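You operate a simulated robot arm through the tools that you are given. There is no shell and no other tool. Be economical: measure what you need, move in short steps, check, and stop when the job is done.

The job below is to be done with a simulated robot arm. You get a single attempt, and the scene is never put back.

## Task
The brown mat was boxed without underlay: lay it under the mat and fold the flaps.
Fine: mat on the packing table meanwhile; both end in the rug carton, mat on top.

It is judged by the outcome, as a careful person would: the job done as asked, and still so three seconds after it is handed in. It fails if anything else is knocked over, pushed out of place, dropped, spilled or broken. Flat cloth is picked up by pressing the open fingertips on it (5 to 10 N) and closing them slowly along it; thin cloth reads only 2 to 8 mm in the jaws.

## Robot
A 7-joint arm with a two-finger parallel gripper, fixed in place. Base frame: the origin is at the foot of the arm, x ahead of it, y to its left, z up. Lengths are in mm, angles in degrees, forces in N, time in s.
Its first joint turns from -166.0 to 166.0 degrees. Payload 3.91 kg.
Tool frame: the origin (TCP) lies between the finger pads and is the grasp point; the fingertips stand 30 mm ahead of it; z points along the fingers, y is the line along which they close. Largest opening 110 mm; finger width 20, thickness 10; the body of the gripper, 48 by 112 mm, starts 55 mm behind the TCP.
Orientation is that of the tool frame in the base frame, as a unit quaternion [x, y, z, w]. With the fingers straight down and closing along the base's y, the tool's x points along the base's -x, its y along +y and its z along -z.

## Interface
- The arm moves only by the tool apply_moves. Its argument "commands" is a list of rows, each a list of 3 entries, a list of its own where there are three numbers: the shift along the tool's x, y, z in mm, then the turn, a rotation vector about the tool's x, y, z in degrees, then the gripper command, from -1 (fully open) to 1 (shut), values between in proportion. In form: [[[dx, dy, dz], [rx, ry, rz], gripper], ...]. A call has 1 to 12 rows; each row shifts and turns the commanded pose from where the row before left it, along the tool's axes as they then stand. A row lasts 0.2 s, in which the tool goes at most 50 mm and 8.6 degrees; a call with a longer step from one row to the next is refused whole, and so is a gripper value outside its range. A pose out of reach is approached as far as the arm can. The call stops where the force on the tool passes 40 N (or 10 N more than at its start, if that is more) or the arm is blocked; 0.2 s more then pass. The fingers move at their own pace (about 153 mm/s each) and stop on an object; they squeeze with about 39 N. The grip force told is the motor's: it shows also when the fingers shut on nothing. Time passes only in rows, and 0.2 s behind the last, so rows that do not move let the fingers close. The reply holds the time, the measured pose of the TCP, the force on the tool along the base axes, the opening and the grip force, in the units named above and with some noise, and new pictures: "pictures" is both (left out), scene, wrist or none.
- Cameras (640 x 400 px; columns grow to the right, rows downward): "scene" is fixed at [220.2, 498.2, 1399.4]; the picture's right is [-0.77, -0.64, 0.00], its down [-0.49, 0.59, -0.64] and it looks along [0.41, -0.50, -0.76] (base axes); focal length 225 px, centre (320, 200). "wrist" rides on the gripper at [77, 7, -114] in the tool frame; the picture's right is [-0.09, 1.00, 0.00], its down [-0.80, -0.07, -0.59] and it looks along [-0.59, -0.05, 0.80] (tool axes); focal length 270 px, centre (320, 200). There is no depth. A picture from a camera that has moved, and an enlarged one, comes with that camera's place and axes in the base frame and with its lens.
- move_column(by): slides the trunk up (or, below 0, down) by that many mm; the arm rides with it, the base frame stays. It gives what a move gives, with no picture.
- inspect(camera, box): a new picture of the part [left, top, right, bottom] of that camera's present view, enlarged. It takes no simulated time.
- finish_job(): hands the job in; it is judged then, once.

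Work in short steps. Places have to be worked out from the pictures, the camera data and where the tool is seen: move nearer, look again, correct. Check each grasp and each placing, and mend what went wrong. You have 120 turns and 170 pictures in all, those below and enlarged ones among them. Open the gripper and draw the arm clear of the work before you hand the job in, unless the task says otherwise; then end with one line.

The tools are called after "Request:" as name(argument=value, ...) on one line, values as JSON. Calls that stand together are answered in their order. apply_moves: Moves the arm, as the interface text tells. Its arguments: {"type":"object","properties":{"commands":{"type":"array"},"pictures":{"type":"string","enum":["both","scene","wrist","none"]}},"required":["commands"]} The other tools are called the same way: move_column (by) slides the trunk up or down; inspect (camera, box) takes an enlarged picture of a part of a camera's view; finish_job () hands the job in.

At the start:

```text
time: 0.0
ee_pos: [472.2, 78.2, 1095.9]
orientation: [0.0, 1.0, 0.0, 0.0]
wrist_force: [-0.3, 0.3, 1.1]
opening: 109.9
gripper_force: 0.0
trunk travel left (down, up): [-500.0, 110.0]
```

scene: 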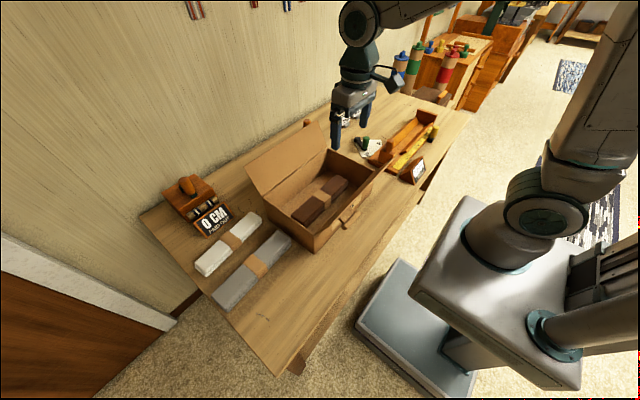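
wrist: 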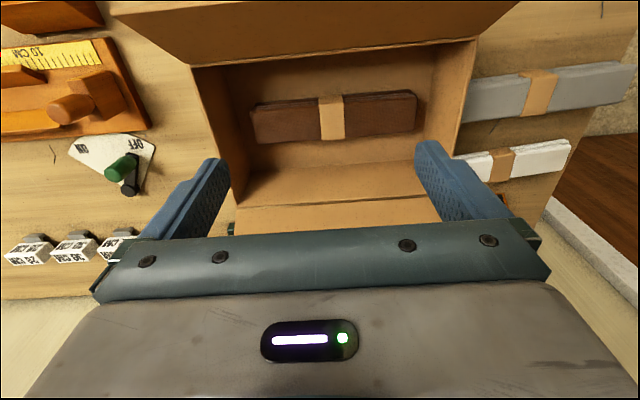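

I'll look closer at the carton, the two bundles and the rest of the table before moving.

Request:
inspect(camera="scene", box=[140, 110, 400, 310])

Request:
inspect(camera="wrist", box=[180, 0, 640, 240])

Request:
inspect(camera="scene", box=[320, 20, 500, 200])

```text
2.00 times, centred on (270, 210) of scene
camera zoom: at [220.2, 498.2, 1399.4], right [-0.77, -0.64, 0.0], down [-0.49, 0.59, -0.64], along [0.41, -0.5, -0.76], focal length 450 px, centre (420, 180)
```

zoom: 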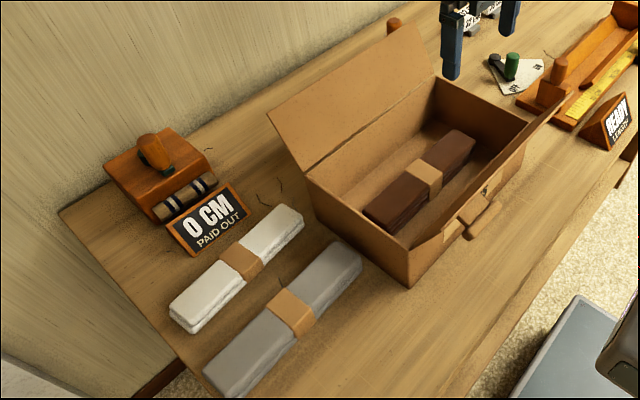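

```text
1.39 times, centred on (410, 120) of wrist
camera zoom: at [393.5, 83.0, 1210.4], right [0.09, 1.0, 0.0], down [0.8, -0.07, 0.59], along [0.59, -0.05, -0.8], focal length 376 px, centre (195, 311)
```

zoom: 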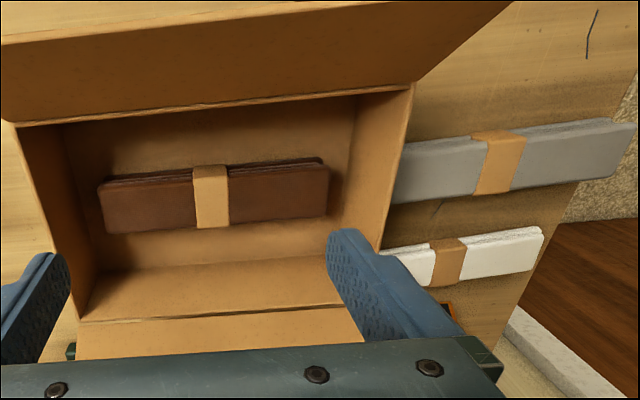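

```text
2.22 times, centred on (410, 110) of scene
camera zoom: at [220.2, 498.2, 1399.4], right [-0.77, -0.64, 0.0], down [-0.49, 0.59, -0.64], along [0.41, -0.5, -0.76], focal length 500 px, centre (120, 400)
```

zoom: 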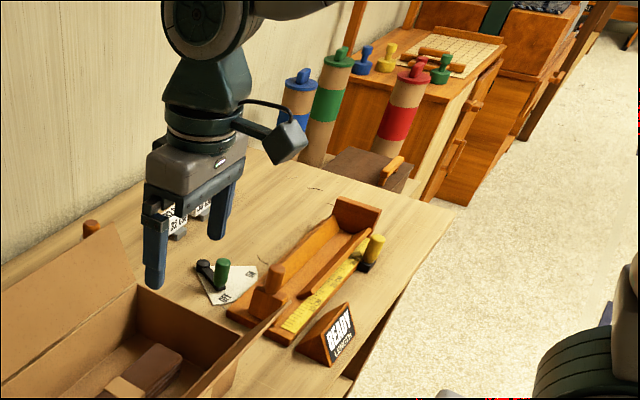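

The mat is near (545,90), about z 795. Two candidate bundles, grey and white, lie at y of roughly 300–520. I'll move over the bundles to tell which is the underlay.

Request:
inspect(camera="wrist", box=[0, 20, 240, 300])

Request:
apply_moves(commands=[[[10, 48, 0], [0, 0, 0], -1], [[10, 48, 0], [0, 0, 0], -1], [[10, 48, 0], [0, 0, 0], -1], [[10, 48, 0], [0, 0, 0], -1], [[0, 48, 0], [0, 0, 0], -1], [[0, 40, 0], [0, 0, 0], -1], [[0, 0, 0], [0, 0, 0], -1]])

```text
1.43 times, centred on (120, 160) of wrist
camera zoom: at [393.5, 83.0, 1210.4], right [0.09, 1.0, 0.0], down [0.8, -0.07, 0.59], along [0.59, -0.05, -0.8], focal length 386 px, centre (606, 257)
```

zoom: 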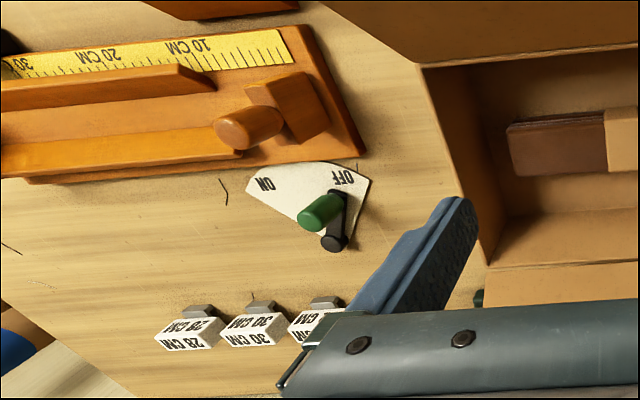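

```text
time: 1.6
ee_pos: [434.6, 358.3, 1096.6]
orientation: [0.0, 1.0, 0.001, 0.001]
wrist_force: [0.3, 0.0, 0.0]
opening: 109.9
gripper_force: 0.1
trunk travel left (down, up): [-500.0, 110.0]
camera wrist: at [355.6, 364.2, 1210.7], right [0.09, 1.0, 0.0], down [0.8, -0.07, 0.59], along [0.59, -0.05, -0.8], focal length 270 px, centre (320, 200)
```

scene: 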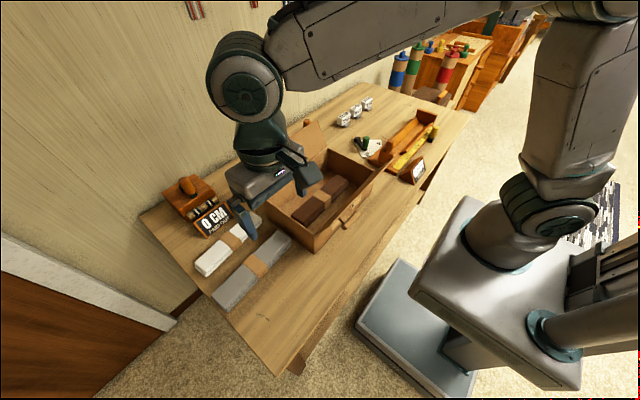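
wrist: 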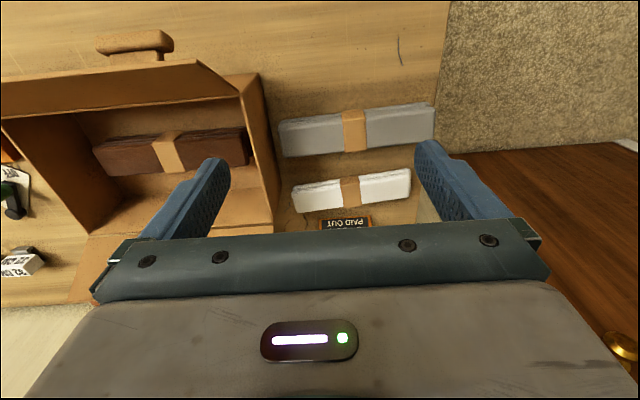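

A closer look at both bundles from here.

Request:
inspect(camera="wrist", box=[270, 90, 450, 230])

Request:
inspect(camera="wrist", box=[0, 20, 280, 230])

```text
2.86 times, centred on (360, 160) of wrist
camera zoom: at [355.6, 364.2, 1210.7], right [0.09, 1.0, 0.0], down [0.8, -0.07, 0.59], along [0.59, -0.05, -0.8], focal length 772 px, centre (206, 314)
```

zoom: 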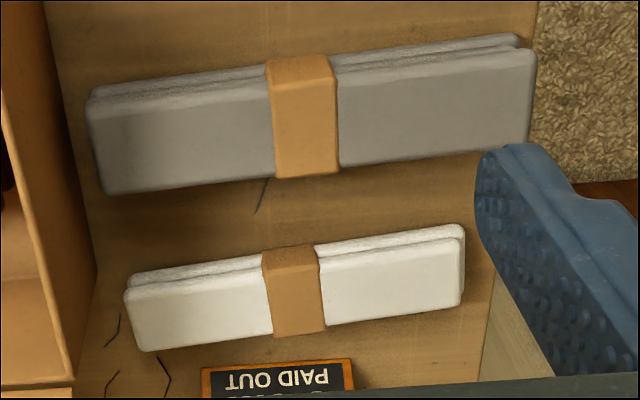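

```text
1.90 times, centred on (140, 125) of wrist
camera zoom: at [355.6, 364.2, 1210.7], right [0.09, 1.0, 0.0], down [0.8, -0.07, 0.59], along [0.59, -0.05, -0.8], focal length 515 px, centre (663, 343)
```

zoom: 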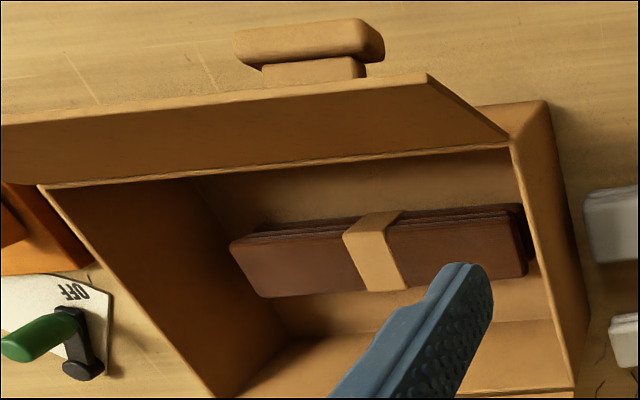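

Grey is about 245 mm long, close to the mat; white is about 220. I'll go lower for a closer look at texture and markings, and to gauge heights.

Request:
apply_moves(commands=[[[0, 25, 40], [0, 0, 0], -1], [[0, 25, 40], [0, 0, 0], -1], [[10, 0, 45], [0, 0, 0], -1], [[0, 0, 0], [0, 0, 0], -1]], pictures="wrist")

Request:
inspect(camera="wrist", box=[200, 40, 460, 230])

```text
time: 2.6
ee_pos: [422.1, 409.1, 969.7]
orientation: [0.0, 1.0, 0.0, 0.001]
wrist_force: [-0.3, -0.9, 0.0]
opening: 110.1
gripper_force: 0.0
trunk travel left (down, up): [-500.0, 110.0]
camera wrist: at [343.8, 414.0, 1084.1], right [0.09, 1.0, 0.0], down [0.8, -0.07, 0.59], along [0.59, -0.05, -0.8], focal length 270 px, centre (320, 200)
```

wrist: 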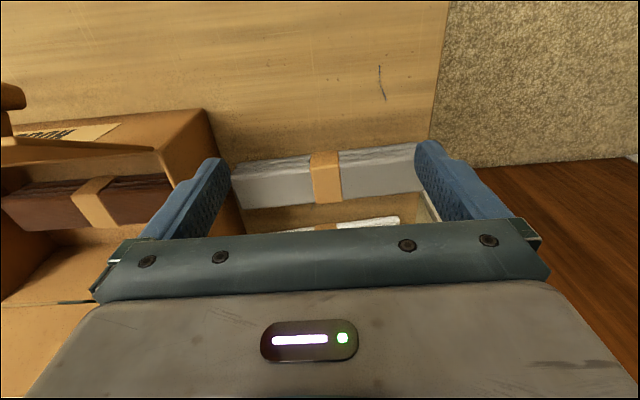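

```text
2.11 times, centred on (330, 135) of wrist
camera zoom: at [343.8, 414.0, 1084.1], right [0.09, 1.0, 0.0], down [0.8, -0.07, 0.59], along [0.59, -0.05, -0.8], focal length 569 px, centre (299, 337)
```

zoom: 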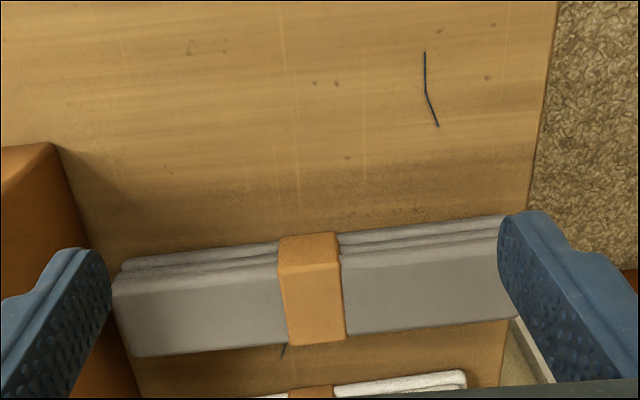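

There's a printed label on the carton's near side; I'll read it.

Request:
inspect(camera="wrist", box=[0, 80, 160, 180])

Request:
apply_moves(commands=[[[48, -48, 0], [0, 0, 0], -1], [[48, -48, 0], [0, 0, 0], -1], [[20, -48, 0], [0, 0, 0], -1], [[20, -48, 0], [0, 0, 0], -1], [[0, -48, 0], [0, 0, 0], -1], [[0, 0, 0], [0, 0, 0], -1]], pictures="wrist")

```text
4.00 times, centred on (80, 130) of wrist
camera zoom: at [343.8, 414.0, 1084.1], right [0.09, 1.0, 0.0], down [0.8, -0.07, 0.59], along [0.59, -0.05, -0.8], focal length 1081 px, centre (1280, 480)
```

zoom: 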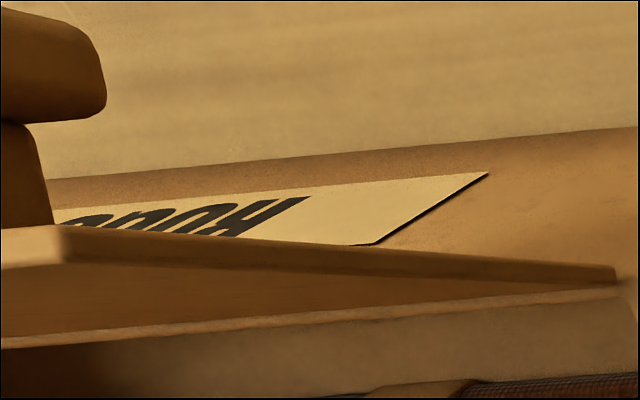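

```text
refused: row 1 steps farther than a row can; nothing moved
```

Request:
apply_moves(commands=[[[30, -36, 0], [0, 0, 0], -1], [[30, -36, 0], [0, 0, 0], -1], [[30, -36, 0], [0, 0, 0], -1], [[30, -36, 0], [0, 0, 0], -1], [[10, -48, 0], [0, 0, 0], -1], [[10, -48, 0], [0, 0, 0], -1], [[0, -48, 0], [0, 0, 0], -1], [[0, 0, 0], [0, 0, 0], -1]], pictures="wrist")

Request:
inspect(camera="wrist", box=[150, 40, 490, 240])

```text
time: 4.4
ee_pos: [285.0, 121.2, 971.9]
orientation: [0.001, 1.0, -0.001, -0.001]
wrist_force: [0.5, -1.5, -0.3]
opening: 109.9
gripper_force: 0.0
out of reach, approached as far as the arm can: row 7
trunk travel left (down, up): [-500.0, 110.0]
camera wrist: at [206.4, 126.4, 1086.2], right [0.09, 1.0, 0.0], down [0.8, -0.07, 0.59], along [0.59, -0.05, -0.81], focal length 270 px, centre (320, 200)
```

wrist: 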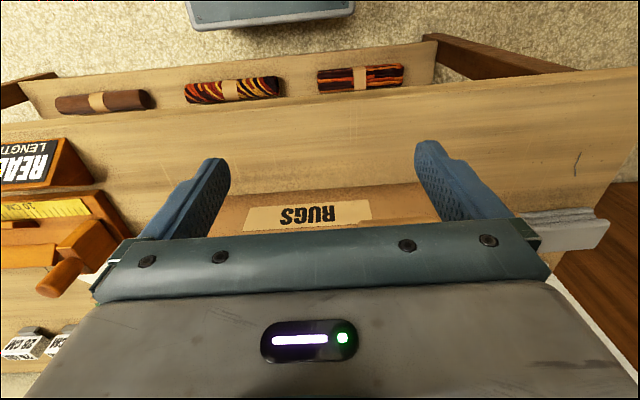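

```text
1.88 times, centred on (320, 140) of wrist
camera zoom: at [206.4, 126.4, 1086.2], right [0.09, 1.0, 0.0], down [0.8, -0.07, 0.59], along [0.59, -0.05, -0.81], focal length 509 px, centre (320, 313)
```

zoom: 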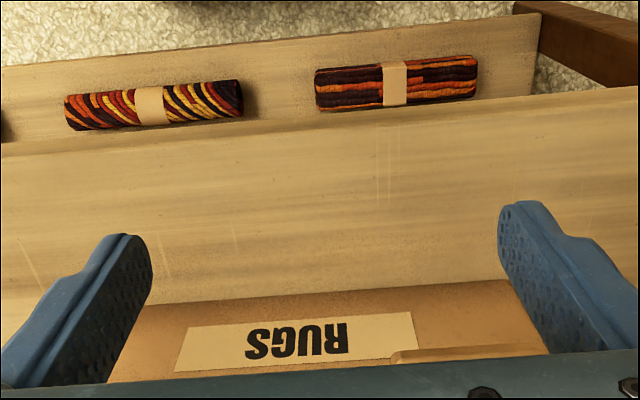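

The carton is labelled RUGS. Grey matches the mat's size and looks like felt, so I take grey as the underlay. Next I go over the mat and turn the gripper to close across its width (along x).

Request:
apply_moves(commands=[[[-48, 0, 0], [0, 0, 0], -1], [[-48, -5, 0], [0, 0, 0], -1], [[-48, -5, 0], [0, 0, 0], -1], [[-48, -5, 0], [0, 0, 0], -1], [[-40, -5, 0], [0, 0, 0], -1], [[-28, -5, 0], [0, 0, 0], -1], [[0, 0, 0], [0, 0, 0], -1]], pictures="none")

Request:
apply_moves(commands=[[[0, 0, 0], [0, 0, 8.2], -1], [[0, 0, 0], [0, 0, 8.2], -1], [[0, 0, 0], [0, 0, 8.2], -1], [[0, 0, 0], [0, 0, 8.2], -1], [[0, 0, 0], [0, 0, 8.2], -1], [[0, 0, 0], [0, 0, 8.2], -1], [[0, 0, 0], [0, 0, 8.2], -1], [[0, 0, 0], [0, 0, 8.2], -1], [[0, 0, 0], [0, 0, 8.2], -1], [[0, 0, 0], [0, 0, 8.2], -1], [[0, 0, 0], [0, 0, 8.0], -1], [[0, 0, 0], [0, 0, 0], -1]])

```text
time: 6.0
ee_pos: [546.2, 95.3, 973.7]
orientation: [-0.001, 1.0, 0.0, 0.0]
wrist_force: [-0.1, 0.0, -1.3]
opening: 110.1
gripper_force: 0.0
trunk travel left (down, up): [-500.0, 110.0]
```

```text
time: 8.6
ee_pos: [545.3, 96.9, 973.7]
orientation: [0.708, 0.707, 0.001, 0.0]
wrist_force: [1.0, -0.5, -0.2]
opening: 110.1
gripper_force: 0.1
trunk travel left (down, up): [-500.0, 110.0]
camera wrist: at [551.5, 172.6, 1087.3], right [1.0, -0.09, 0.0], down [-0.07, -0.8, 0.59], along [-0.05, -0.59, -0.8], focal length 270 px, centre (320, 200)
```

scene: 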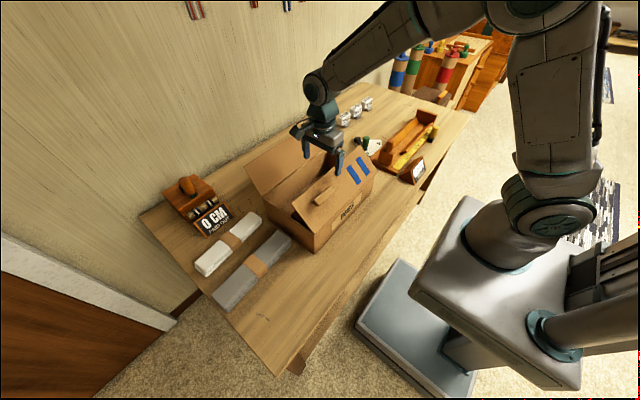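
wrist: 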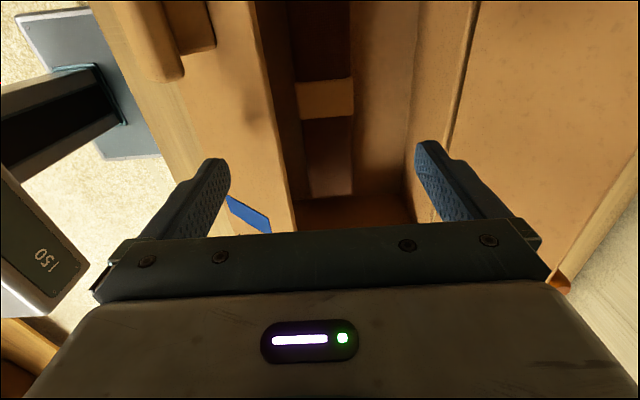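

The near flap looks different now — tilted inward, possibly swept by my fingers. I'll check.

Request:
inspect(camera="scene", box=[220, 100, 420, 270])

Request:
inspect(camera="wrist", box=[100, 0, 560, 260])

```text
2.35 times, centred on (320, 185) of scene
camera zoom: at [220.2, 498.2, 1399.4], right [-0.77, -0.64, 0.0], down [-0.49, 0.59, -0.64], along [0.41, -0.5, -0.76], focal length 529 px, centre (320, 235)
```

zoom: 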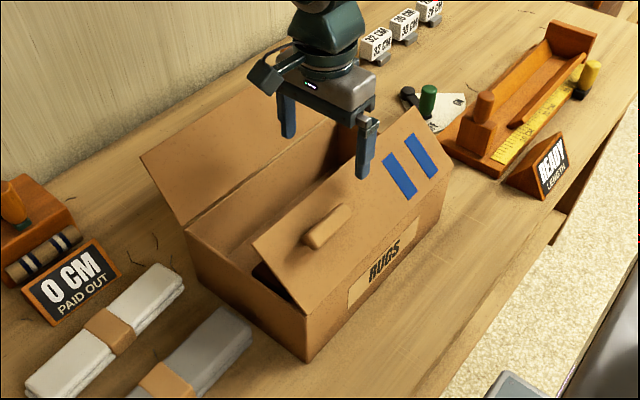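

```text
1.39 times, centred on (330, 130) of wrist
camera zoom: at [551.5, 172.6, 1087.3], right [1.0, -0.09, 0.0], down [-0.07, -0.8, 0.59], along [-0.05, -0.59, -0.8], focal length 376 px, centre (306, 297)
```

zoom: 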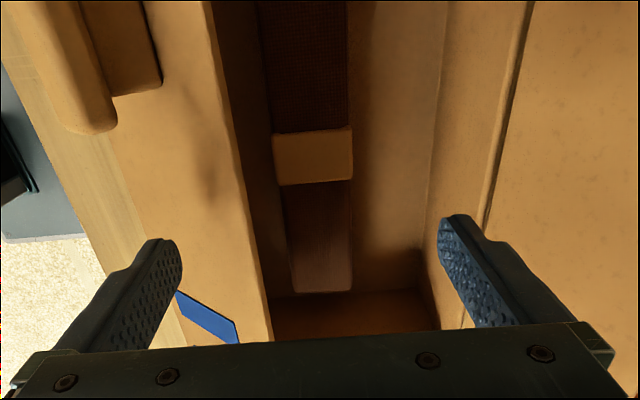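

The near flap was folded inward when my fingers passed; nothing else changed. I'll close the gripper, reach inside past its edge and push the flap back outward.

Request:
apply_moves(commands=[[[0, 0, -40], [0, 0, 0], -1], [[0, 15, 0], [0, 0, 0], 1], [[0, 10, 0], [0, 0, 0], 1], [[0, 0, 0], [0, 0, 0], 1], [[0, 0, 45], [0, 0, 0], 1], [[0, 0, 30], [0, 0, 0], 1], [[0, 0, 0], [0, 0, 0], 1]])

```text
time: 10.2
ee_pos: [570.5, 97.6, 937.6]
orientation: [0.707, 0.707, 0.001, 0.0]
wrist_force: [-0.3, 0.0, 0.8]
opening: 0.0
gripper_force: 38.2
trunk travel left (down, up): [-500.0, 110.0]
camera wrist: at [576.6, 172.9, 1051.7], right [1.0, -0.09, 0.0], down [-0.07, -0.8, 0.59], along [-0.05, -0.59, -0.8], focal length 270 px, centre (320, 200)
```

scene: 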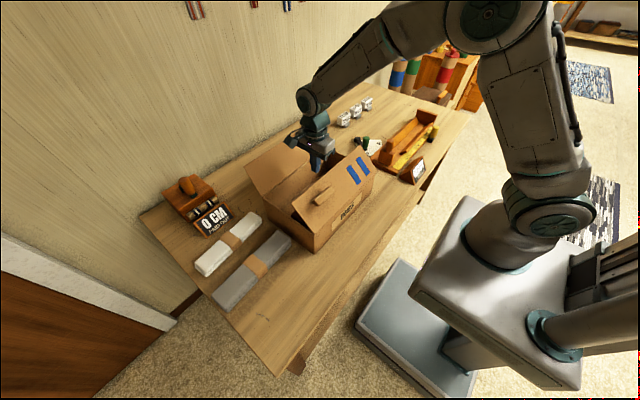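
wrist: 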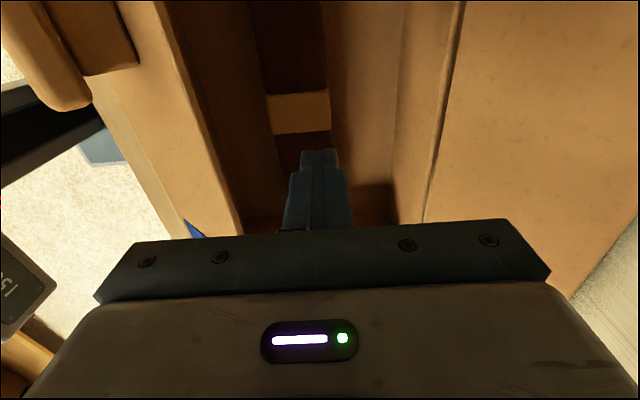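

The fingertips are inside the opening, behind the flap edge. Now pushing toward the robot (tool −y) to swing the flap open.

Request:
apply_moves(commands=[[[0, -25, 0], [0, 0, 0], 1], [[0, -25, 0], [0, 0, 0], 1], [[0, -25, 0], [0, 0, 0], 1], [[0, -25, 0], [0, 0, 0], 1], [[0, -25, 0], [0, 0, 0], 1], [[0, 0, 0], [0, 0, 0], 1]], pictures="scene")

```text
time: 10.9
ee_pos: [525.6, 97.0, 946.5]
orientation: [0.708, 0.706, 0.012, 0.009]
wrist_force: [4.3, -0.5, 3.7]
opening: 0.2
gripper_force: 37.9
trunk travel left (down, up): [-500.0, 110.0]
stopped in row 3: the force on the tool passed its limit (the readings are from after the stop); the commanded pose is now the measured one
```

scene: 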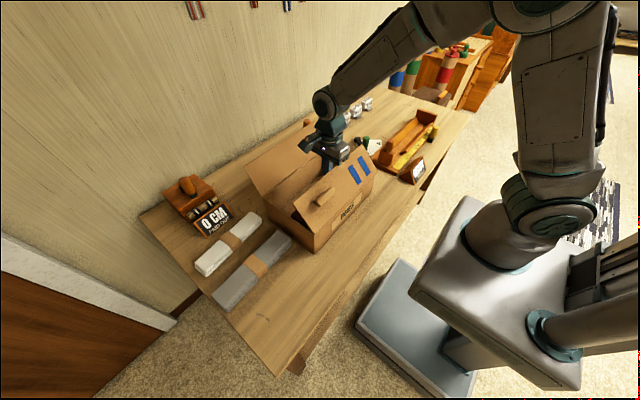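

Request:
inspect(camera="scene", box=[220, 100, 420, 270])

Request:
inspect(camera="wrist", box=[0, 0, 640, 400])

```text
2.35 times, centred on (320, 185) of scene
camera zoom: at [220.2, 498.2, 1399.4], right [-0.77, -0.64, 0.0], down [-0.49, 0.59, -0.64], along [0.41, -0.5, -0.76], focal length 529 px, centre (320, 235)
```

zoom: 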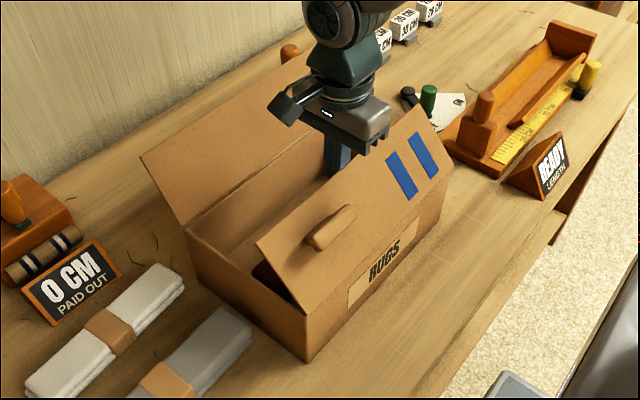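

```text
1.00 times, centred on (320, 200) of wrist
camera zoom: at [527.3, 172.3, 1061.0], right [1.0, -0.09, 0.03], down [-0.09, -0.8, 0.59], along [-0.03, -0.59, -0.81], focal length 270 px, centre (320, 200)
```

zoom: 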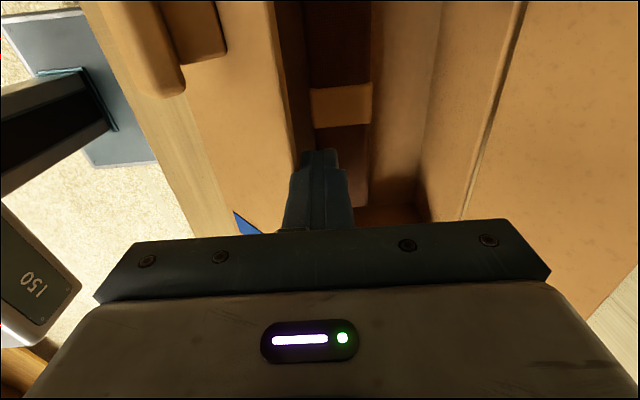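

The carton held still; the finger jammed against the flap's edge by friction. I'll follow the flap's arc instead (up and toward the robot), slowly.

Request:
apply_moves(commands=[[[0, -7, -8], [0, 0, 0], 1], [[0, -7, -8], [0, 0, 0], 1], [[0, -8, -6], [0, 0, 0], 1], [[0, -8, -6], [0, 0, 0], 1], [[0, -10, -4], [0, 0, 0], 1], [[0, -10, -4], [0, 0, 0], 1], [[0, -12, -2], [0, 0, 0], 1], [[0, -13, -1], [0, 0, 0], 1], [[0, -12, 1], [0, 0, 0], 1], [[0, -13, 2], [0, 0, 0], 1], [[0, 0, 0], [0, 0, 0], 1]], pictures="scene")

```text
time: 13.3
ee_pos: [422.3, 96.2, 978.9]
orientation: [0.707, 0.707, 0.012, 0.009]
wrist_force: [0.4, 0.5, 0.5]
opening: 0.0
gripper_force: 37.7
trunk travel left (down, up): [-500.0, 110.0]
```

scene: 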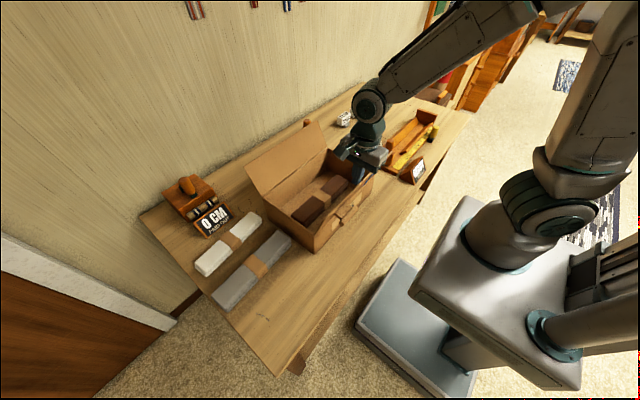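

The flap is upright again. I'll push it a bit further out for clearance.

Request:
apply_moves(commands=[[[0, -12, 3], [0, 0, 0], 1], [[0, -12, 4], [0, 0, 0], 1], [[0, -12, 5], [0, 0, 0], 1], [[0, -8, 4], [0, 0, 0], 1], [[0, 0, 0], [0, 0, 0], 1]], pictures="none")

Request:
inspect(camera="scene", box=[220, 100, 420, 270])

```text
time: 14.5
ee_pos: [380.6, 97.0, 961.4]
orientation: [0.707, 0.707, 0.011, 0.009]
wrist_force: [-0.1, -0.2, 0.6]
opening: 0.0
gripper_force: 37.7
trunk travel left (down, up): [-500.0, 110.0]
```

```text
2.35 times, centred on (320, 185) of scene
camera zoom: at [220.2, 498.2, 1399.4], right [-0.77, -0.64, 0.0], down [-0.49, 0.59, -0.64], along [0.41, -0.5, -0.76], focal length 529 px, centre (320, 235)
```

zoom: 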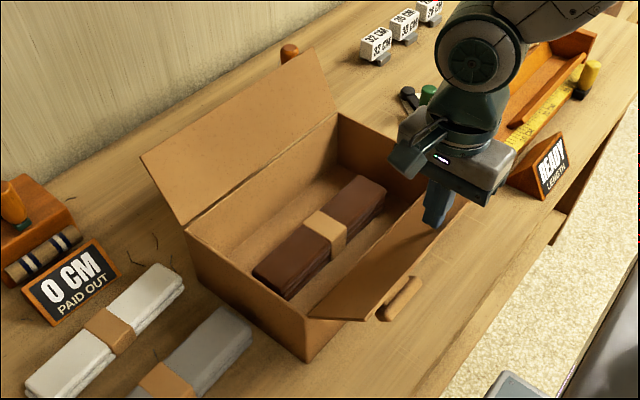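

The flap is well open. I'll lift, level the tool, move over the mat at about (550,92) and open the gripper.

Request:
apply_moves(commands=[[[0, 5, -40], [1.6, 0, 0], 1], [[0, 40, -15], [0, 0, 0], 1], [[0, 45, 0], [0, 0, 0], 1], [[0, 45, 0], [0, 0, 0], -1], [[-3, 35, 0], [0, 0, 0], -1], [[-2, 0, 0], [0, 0, 0], -1], [[0, 0, 35], [0, 0, 0], -1], [[0, 0, 0], [0, 0, 0], -1]])

```text
time: 16.3
ee_pos: [549.6, 93.7, 979.6]
orientation: [0.707, 0.707, 0.0, -0.002]
wrist_force: [-0.5, 1.0, -1.0]
opening: 109.9
gripper_force: 0.1
trunk travel left (down, up): [-500.0, 110.0]
camera wrist: at [555.3, 169.8, 1094.7], right [1.0, -0.09, 0.0], down [-0.07, -0.8, 0.59], along [-0.05, -0.59, -0.81], focal length 270 px, centre (320, 200)
```

scene: 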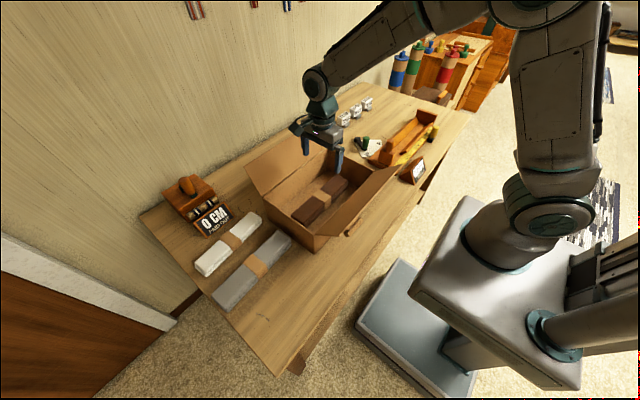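
wrist: 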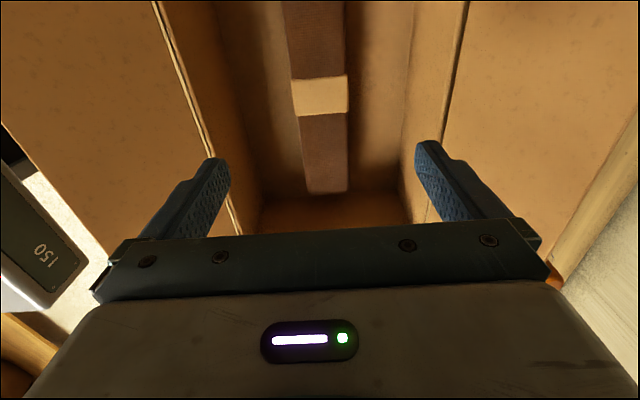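

Mat centred between the fingers. Descending in steps, watching force.

Request:
apply_moves(commands=[[[-5, 0, 40], [0, 0, 0], -1], [[0, 0, 40], [0, 0, 0], -1], [[0, 0, 40], [0, 0, 0], -1], [[0, 0, 30], [0, 0, 0], -1], [[0, 0, 0], [0, 0, 0], -1]])

```text
time: 17.5
ee_pos: [551.1, 89.7, 833.3]
orientation: [0.707, 0.707, 0.001, -0.001]
wrist_force: [0.3, -0.6, 0.8]
opening: 110.0
gripper_force: 0.1
trunk travel left (down, up): [-500.0, 110.0]
camera wrist: at [555.9, 164.0, 947.0], right [1.0, -0.09, 0.0], down [-0.07, -0.8, 0.59], along [-0.05, -0.59, -0.81], focal length 270 px, centre (320, 200)
```

scene: 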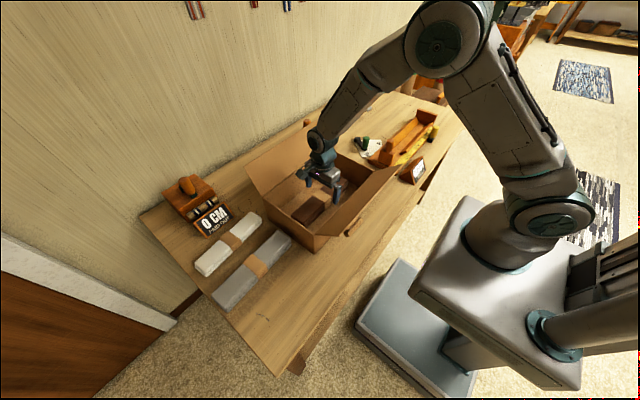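
wrist: 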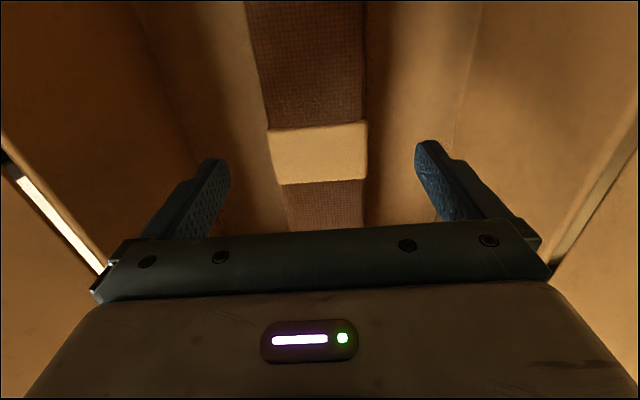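

Mat top is at about z 800. I'll lower the tips beside it, feeling gently for the carton floor.

Request:
apply_moves(commands=[[[0, -1, 10], [0, 0, 0], -1], [[0, 0, 8], [0, 0, 0], -1], [[0, 0, 4], [0, 0, 0], -1], [[0, 0, 0], [0, 0, 0], -1]], pictures="wrist")

```text
time: 18.5
ee_pos: [547.9, 87.9, 810.1]
orientation: [0.707, 0.707, 0.002, -0.001]
wrist_force: [0.8, 0.3, -0.1]
opening: 110.0
gripper_force: 0.1
trunk travel left (down, up): [-500.0, 110.0]
camera wrist: at [553.8, 163.9, 924.3], right [1.0, -0.09, 0.0], down [-0.07, -0.8, 0.59], along [-0.05, -0.59, -0.81], focal length 270 px, centre (320, 200)
```

wrist: 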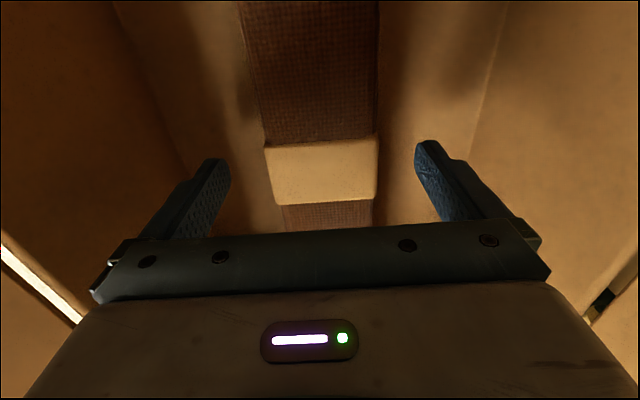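

Request:
apply_moves(commands=[[[0, 0, 3], [0, 0, 0], -1], [[0, 0, 3], [0, 0, 0], -1], [[0, 0, 3], [0, 0, 0], -1], [[0, 0, 3], [0, 0, 0], -1], [[0, 0, 0], [0, 0, 0], -1]], pictures="none")

```text
time: 19.7
ee_pos: [548.9, 88.6, 797.7]
orientation: [0.707, 0.707, 0.001, -0.001]
wrist_force: [-0.7, -0.9, 0.4]
opening: 110.1
gripper_force: 0.1
trunk travel left (down, up): [-500.0, 110.0]
```

Request:
apply_moves(commands=[[[0, 0, 3], [0, 0, 0], -1], [[0, 0, 3], [0, 0, 0], -1], [[0, 0, 3], [0, 0, 0], -1], [[0, 0, 0], [0, 0, 0], -1]], pictures="none")

```text
time: 20.7
ee_pos: [548.9, 87.9, 790.3]
orientation: [0.707, 0.707, 0.002, -0.001]
wrist_force: [-0.5, 0.7, 0.2]
opening: 110.1
gripper_force: 0.0
trunk travel left (down, up): [-500.0, 110.0]
```

Request:
apply_moves(commands=[[[0, 0, 3], [0, 0, 0], -1], [[0, 0, 3], [0, 0, 0], -1], [[0, 0, 0], [0, 0, 0], -1]], pictures="wrist")

```text
time: 21.5
ee_pos: [547.2, 87.6, 782.2]
orientation: [0.707, 0.707, 0.002, 0.0]
wrist_force: [-0.1, 1.1, -0.5]
opening: 110.1
gripper_force: 0.0
trunk travel left (down, up): [-500.0, 110.0]
camera wrist: at [553.4, 163.7, 897.2], right [1.0, -0.09, 0.0], down [-0.07, -0.8, 0.59], along [-0.05, -0.59, -0.81], focal length 270 px, centre (320, 200)
```

wrist: 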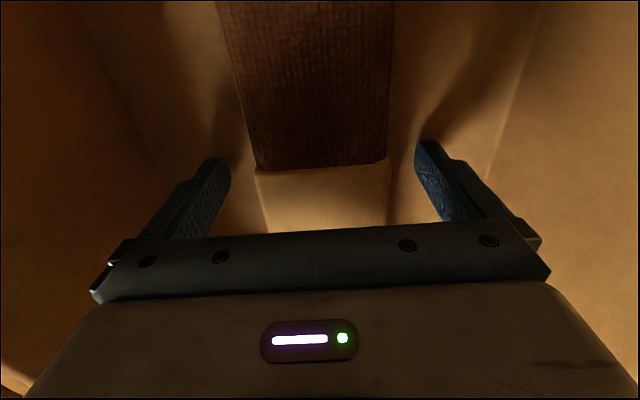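

Still free at tip z 752, with the mat top at about 797, so there's ample overlap. Closing on the mat gradually.

Request:
apply_moves(commands=[[[0, 0, 0], [0, 0, 0], -0.6], [[0, 0, 0], [0, 0, 0], -0.3], [[0, 0, 0], [0, 0, 0], 0], [[0, 0, 0], [0, 0, 0], 0.3], [[0, 0, 0], [0, 0, 0], 1], [[0, 0, 0], [0, 0, 0], 1]], pictures="wrist")

```text
time: 22.9
ee_pos: [548.8, 86.8, 783.1]
orientation: [0.707, 0.707, 0.002, -0.001]
wrist_force: [2.4, 0.5, 1.9]
opening: 57.6
gripper_force: 39.4
trunk travel left (down, up): [-500.0, 110.0]
camera wrist: at [553.7, 163.7, 897.5], right [1.0, -0.09, 0.0], down [-0.07, -0.8, 0.59], along [-0.05, -0.59, -0.81], focal length 270 px, centre (320, 200)
```

wrist: 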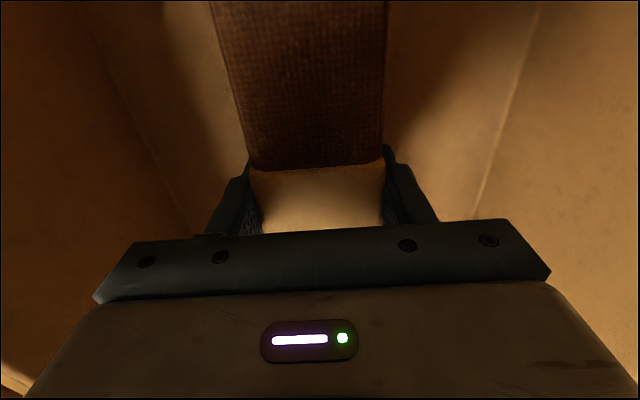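

Grip on the mat is solid (57.6 mm, 39 N). Lifting straight up.

Request:
apply_moves(commands=[[[0, 0, -10], [0, 0, 0], 1], [[0, 0, -25], [0, 0, 0], 1], [[0, 0, -35], [0, 0, 0], 1], [[0, 0, -40], [0, 0, 0], 1], [[0, 0, -40], [0, 0, 0], 1], [[0, 0, -40], [0, 0, 0], 1], [[0, 0, -35], [0, 0, 0], 1], [[0, 0, 0], [0, 0, 0], 1]])

```text
time: 24.7
ee_pos: [547.0, 87.9, 1008.5]
orientation: [0.707, 0.707, 0.0, -0.002]
wrist_force: [-0.2, 0.8, -3.4]
opening: 58.1
gripper_force: 39.2
trunk travel left (down, up): [-500.0, 110.0]
camera wrist: at [553.0, 162.8, 1122.5], right [1.0, -0.09, 0.0], down [-0.07, -0.8, 0.59], along [-0.05, -0.59, -0.81], focal length 270 px, centre (320, 200)
```

scene: 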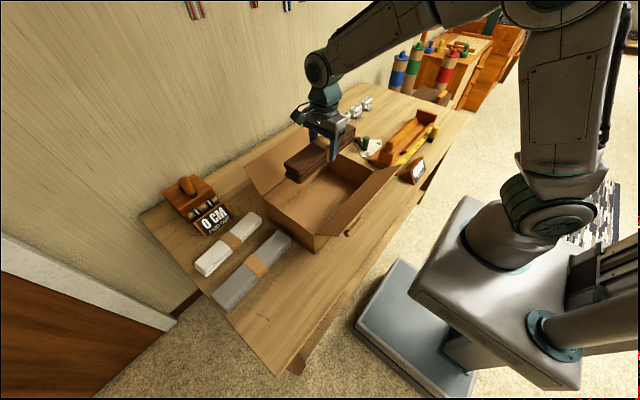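
wrist: 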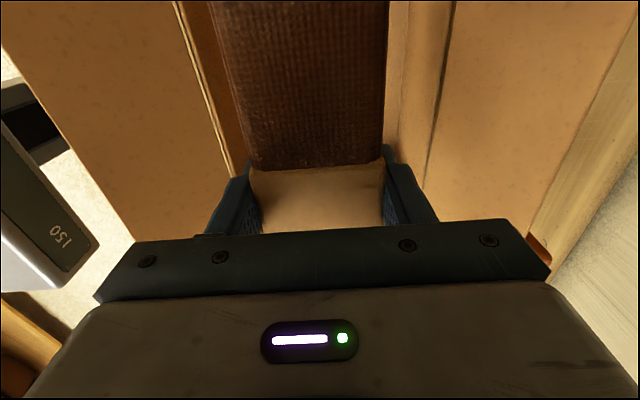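

Mat held level. I'll raise slightly, then carry it over to free table at about (350,345).

Request:
apply_moves(commands=[[[0, 0, -35], [0, 0, 0], 1], [[40, 0, 0], [0, 0, 0], 1], [[40, -15, 0], [0, 0, 0], 1], [[35, -30, 0], [0, 0, 0], 1], [[35, -30, 0], [0, 0, 0], 1], [[35, -30, 0], [0, 0, 0], 1], [[30, -35, 0], [0, 0, 0], 1], [[30, -35, 0], [0, 0, 0], 1], [[12, -22, 0], [0, 0, 0], 1], [[0, 0, 0], [0, 0, 0], 1]])

```text
time: 26.9
ee_pos: [349.5, 346.2, 1042.4]
orientation: [0.707, 0.707, 0.002, -0.001]
wrist_force: [-0.6, -0.6, -3.3]
opening: 57.6
gripper_force: 38.7
trunk travel left (down, up): [-500.0, 110.0]
camera wrist: at [355.8, 420.8, 1156.7], right [1.0, -0.09, 0.0], down [-0.07, -0.8, 0.59], along [-0.05, -0.59, -0.81], focal length 270 px, centre (320, 200)
```

scene: 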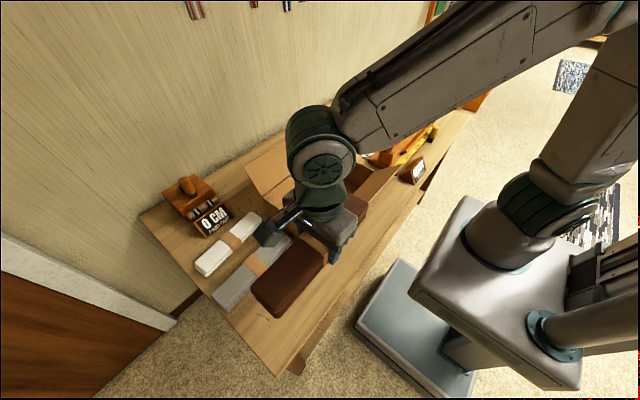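
wrist: 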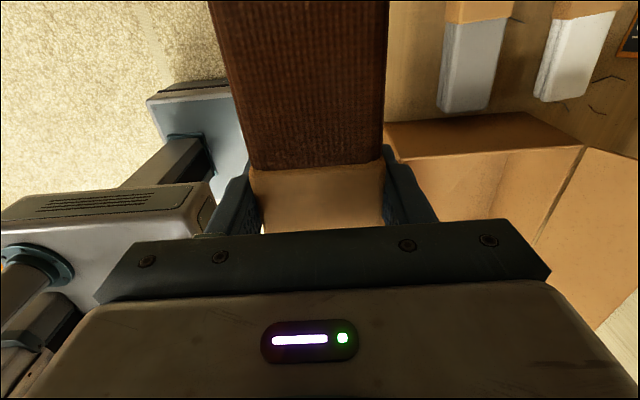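

The table's near edge is around x 300, so I'll shift to (378,385) for margin from both the edge and the carton flap, then lower.

Request:
apply_moves(commands=[[[39, 28, 0], [0, 0, 0], 1], [[0, 0, 45], [0, 0, 0], 1], [[0, 0, 45], [0, 0, 0], 1], [[0, 0, 45], [0, 0, 0], 1], [[0, 0, 45], [0, 0, 0], 1], [[0, 0, 45], [0, 0, 0], 1], [[0, 0, 0], [0, 0, 0], 1]])

```text
time: 28.5
ee_pos: [379.3, 385.4, 820.0]
orientation: [0.707, 0.707, 0.003, -0.001]
wrist_force: [1.3, -8.7, 16.7]
opening: 57.5
gripper_force: 38.7
trunk travel left (down, up): [-500.0, 110.0]
camera wrist: at [384.7, 460.3, 935.0], right [1.0, -0.09, 0.0], down [-0.07, -0.8, 0.59], along [-0.05, -0.59, -0.81], focal length 270 px, centre (320, 200)
```

scene: 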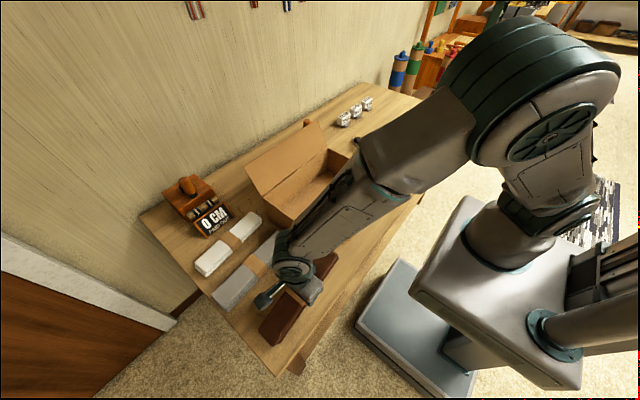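
wrist: 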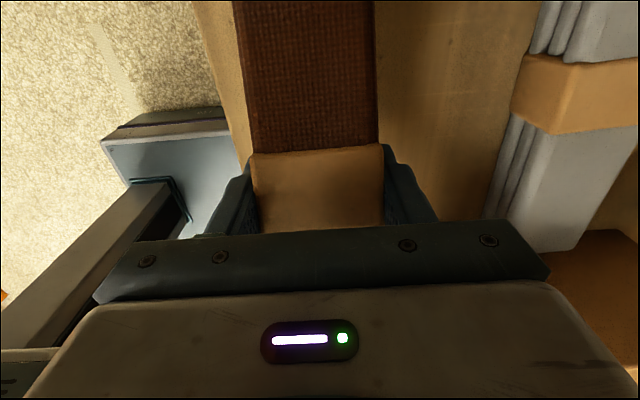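

An unexpected upward force (17 N) at z 820. I'll look closely before going on.

Request:
inspect(camera="scene", box=[200, 130, 400, 380])

Request:
inspect(camera="wrist", box=[180, 0, 560, 240])

```text
1.60 times, centred on (300, 255) of scene
camera zoom: at [220.2, 498.2, 1399.4], right [-0.77, -0.64, 0.0], down [-0.49, 0.59, -0.64], along [0.41, -0.5, -0.76], focal length 360 px, centre (352, 112)
```

zoom: 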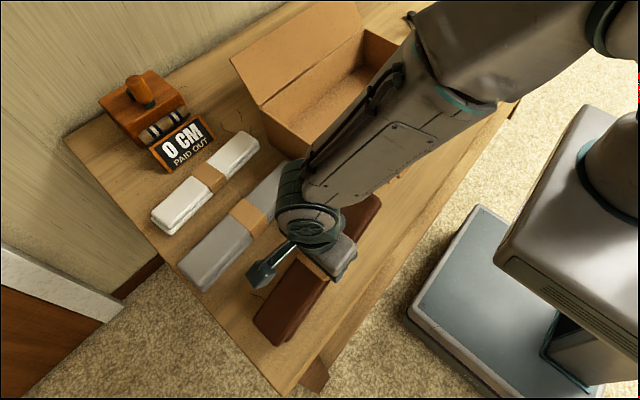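

```text
1.67 times, centred on (370, 120) of wrist
camera zoom: at [384.7, 460.3, 935.0], right [1.0, -0.09, 0.0], down [-0.07, -0.8, 0.59], along [-0.05, -0.59, -0.81], focal length 450 px, centre (237, 333)
```

zoom: 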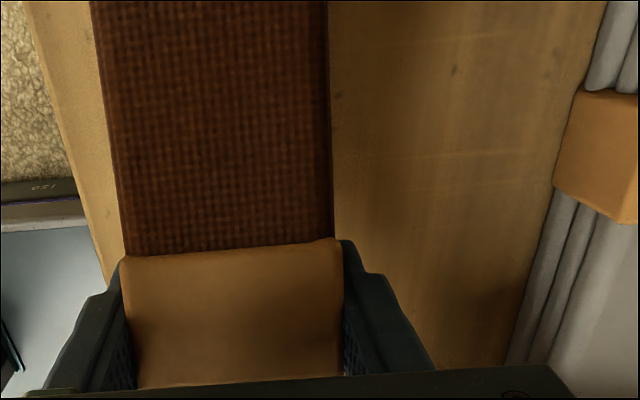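

Likely the mat's inner end caught the edge of the near flap. I'll lift back up and look.

Request:
apply_moves(commands=[[[0, 0, -30], [0, 0, 0], 1], [[0, 0, -45], [0, 0, 0], 1], [[0, 0, -45], [0, 0, 0], 1], [[0, 0, -45], [0, 0, 0], 1], [[0, 0, 0], [0, 0, 0], 1]])

```text
time: 29.7
ee_pos: [379.0, 383.6, 985.1]
orientation: [0.706, 0.708, 0.001, -0.001]
wrist_force: [-1.0, 0.1, -3.6]
opening: 58.0
gripper_force: 38.8
trunk travel left (down, up): [-500.0, 110.0]
camera wrist: at [385.3, 459.9, 1098.7], right [1.0, -0.09, 0.0], down [-0.07, -0.8, 0.59], along [-0.05, -0.59, -0.81], focal length 270 px, centre (320, 200)
```

scene: 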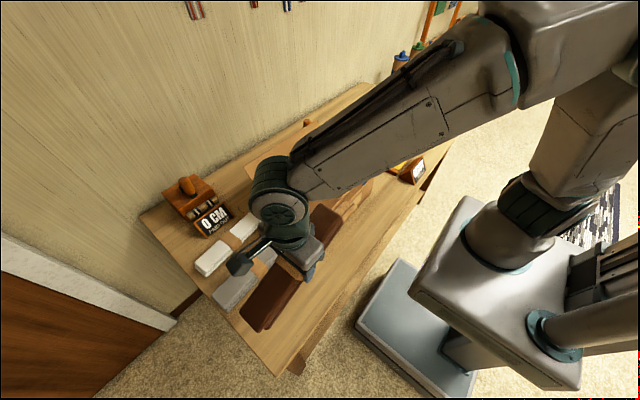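
wrist: 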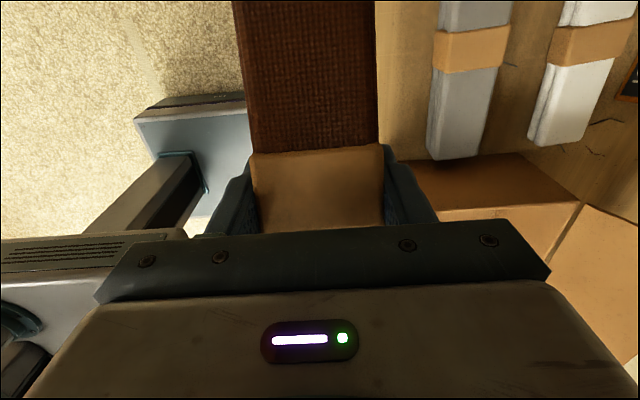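

Request:
inspect(camera="scene", box=[220, 160, 400, 350])

```text
2.11 times, centred on (310, 255) of scene
camera zoom: at [220.2, 498.2, 1399.4], right [-0.77, -0.64, 0.0], down [-0.49, 0.59, -0.64], along [0.41, -0.5, -0.76], focal length 474 px, centre (341, 84)
```

zoom: 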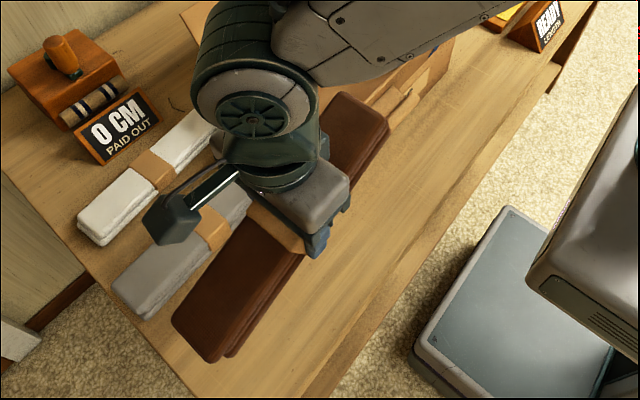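

The mat pitched about 17° in the grip (inner end up). I'll level it by pitching the tool, shift 15 mm further from the flap, and lower slowly.

Request:
apply_moves(commands=[[[15, 0, 0], [0, 0, 0], 1], [[0, 0, 0], [0, 8.5, 0], 1], [[0, 0, 0], [0, 8.5, 0], 1], [[0, 0, 0], [0, 0, 0], 1]])

Request:
inspect(camera="scene", box=[220, 160, 400, 350])

```text
time: 30.7
ee_pos: [377.5, 398.2, 984.1]
orientation: [0.699, 0.699, 0.108, -0.107]
wrist_force: [-1.0, -1.2, -4.0]
opening: 57.9
gripper_force: 39.2
trunk travel left (down, up): [-500.0, 110.0]
camera wrist: at [384.4, 437.4, 1116.1], right [1.0, -0.08, -0.03], down [-0.07, -0.94, 0.33], along [-0.05, -0.33, -0.94], focal length 270 px, centre (320, 200)
```

scene: 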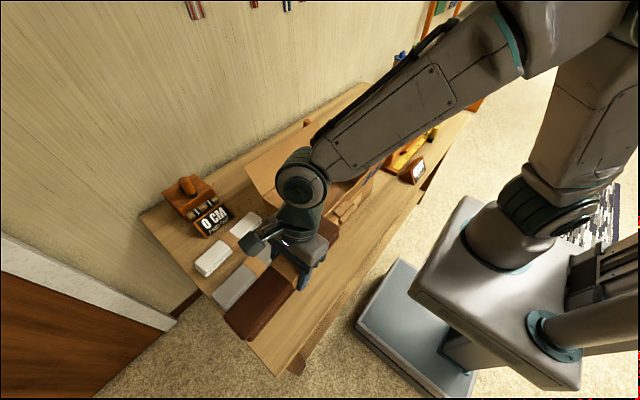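
wrist: 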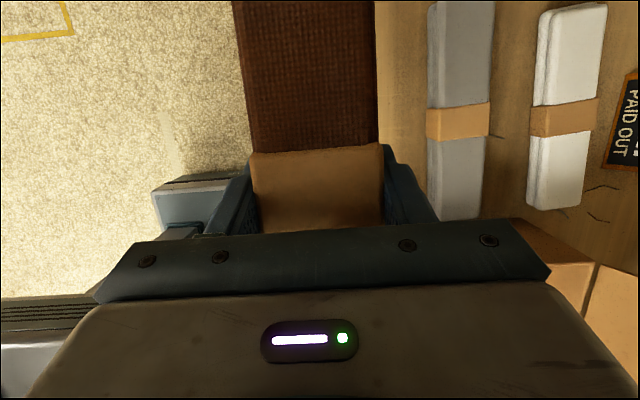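

```text
2.11 times, centred on (310, 255) of scene
camera zoom: at [220.2, 498.2, 1399.4], right [-0.77, -0.64, 0.0], down [-0.49, 0.59, -0.64], along [0.41, -0.5, -0.76], focal length 474 px, centre (341, 84)
```

zoom: 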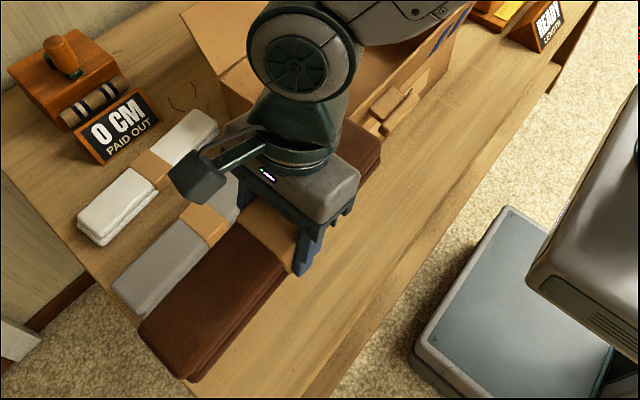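

Nearly level; adding 4° and then lowering vertically.

Request:
apply_moves(commands=[[[0, 0, 0], [0, 4, 0], 1], [[-14.3, 0, 37.3], [0, 0, 0], 1], [[-14.3, 0, 37.3], [0, 0, 0], 1], [[-14.3, 0, 37.3], [0, 0, 0], 1], [[-14.3, 0, 37.3], [0, 0, 0], 1], [[0, 0, 0], [0, 0, 0], 1]])

```text
time: 32.1
ee_pos: [377.3, 396.8, 825.8]
orientation: [0.695, 0.695, 0.131, -0.13]
wrist_force: [-0.3, -1.1, -3.2]
opening: 57.8
gripper_force: 39.0
trunk travel left (down, up): [-500.0, 110.0]
camera wrist: at [383.9, 425.6, 960.5], right [1.0, -0.08, -0.03], down [-0.07, -0.96, 0.26], along [-0.05, -0.26, -0.96], focal length 270 px, centre (320, 200)
```

scene: 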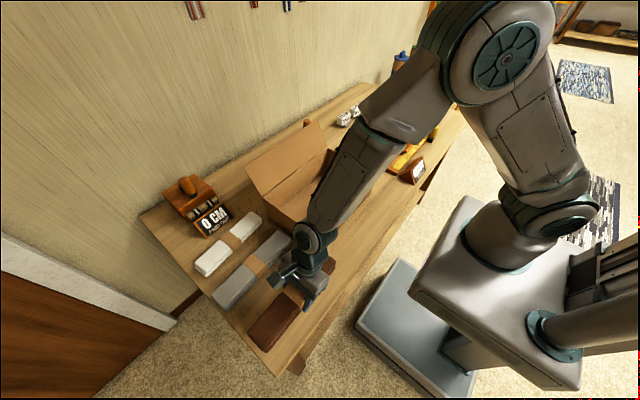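
wrist: 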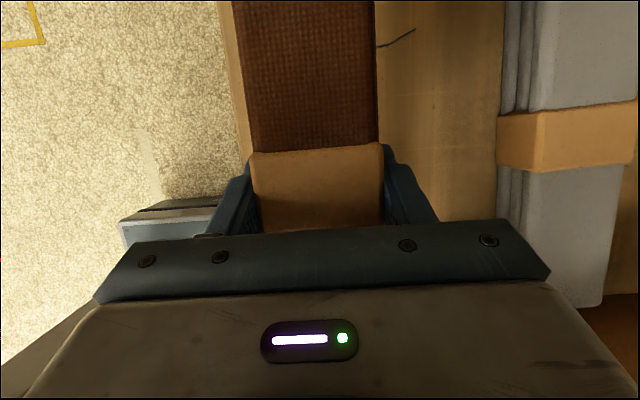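

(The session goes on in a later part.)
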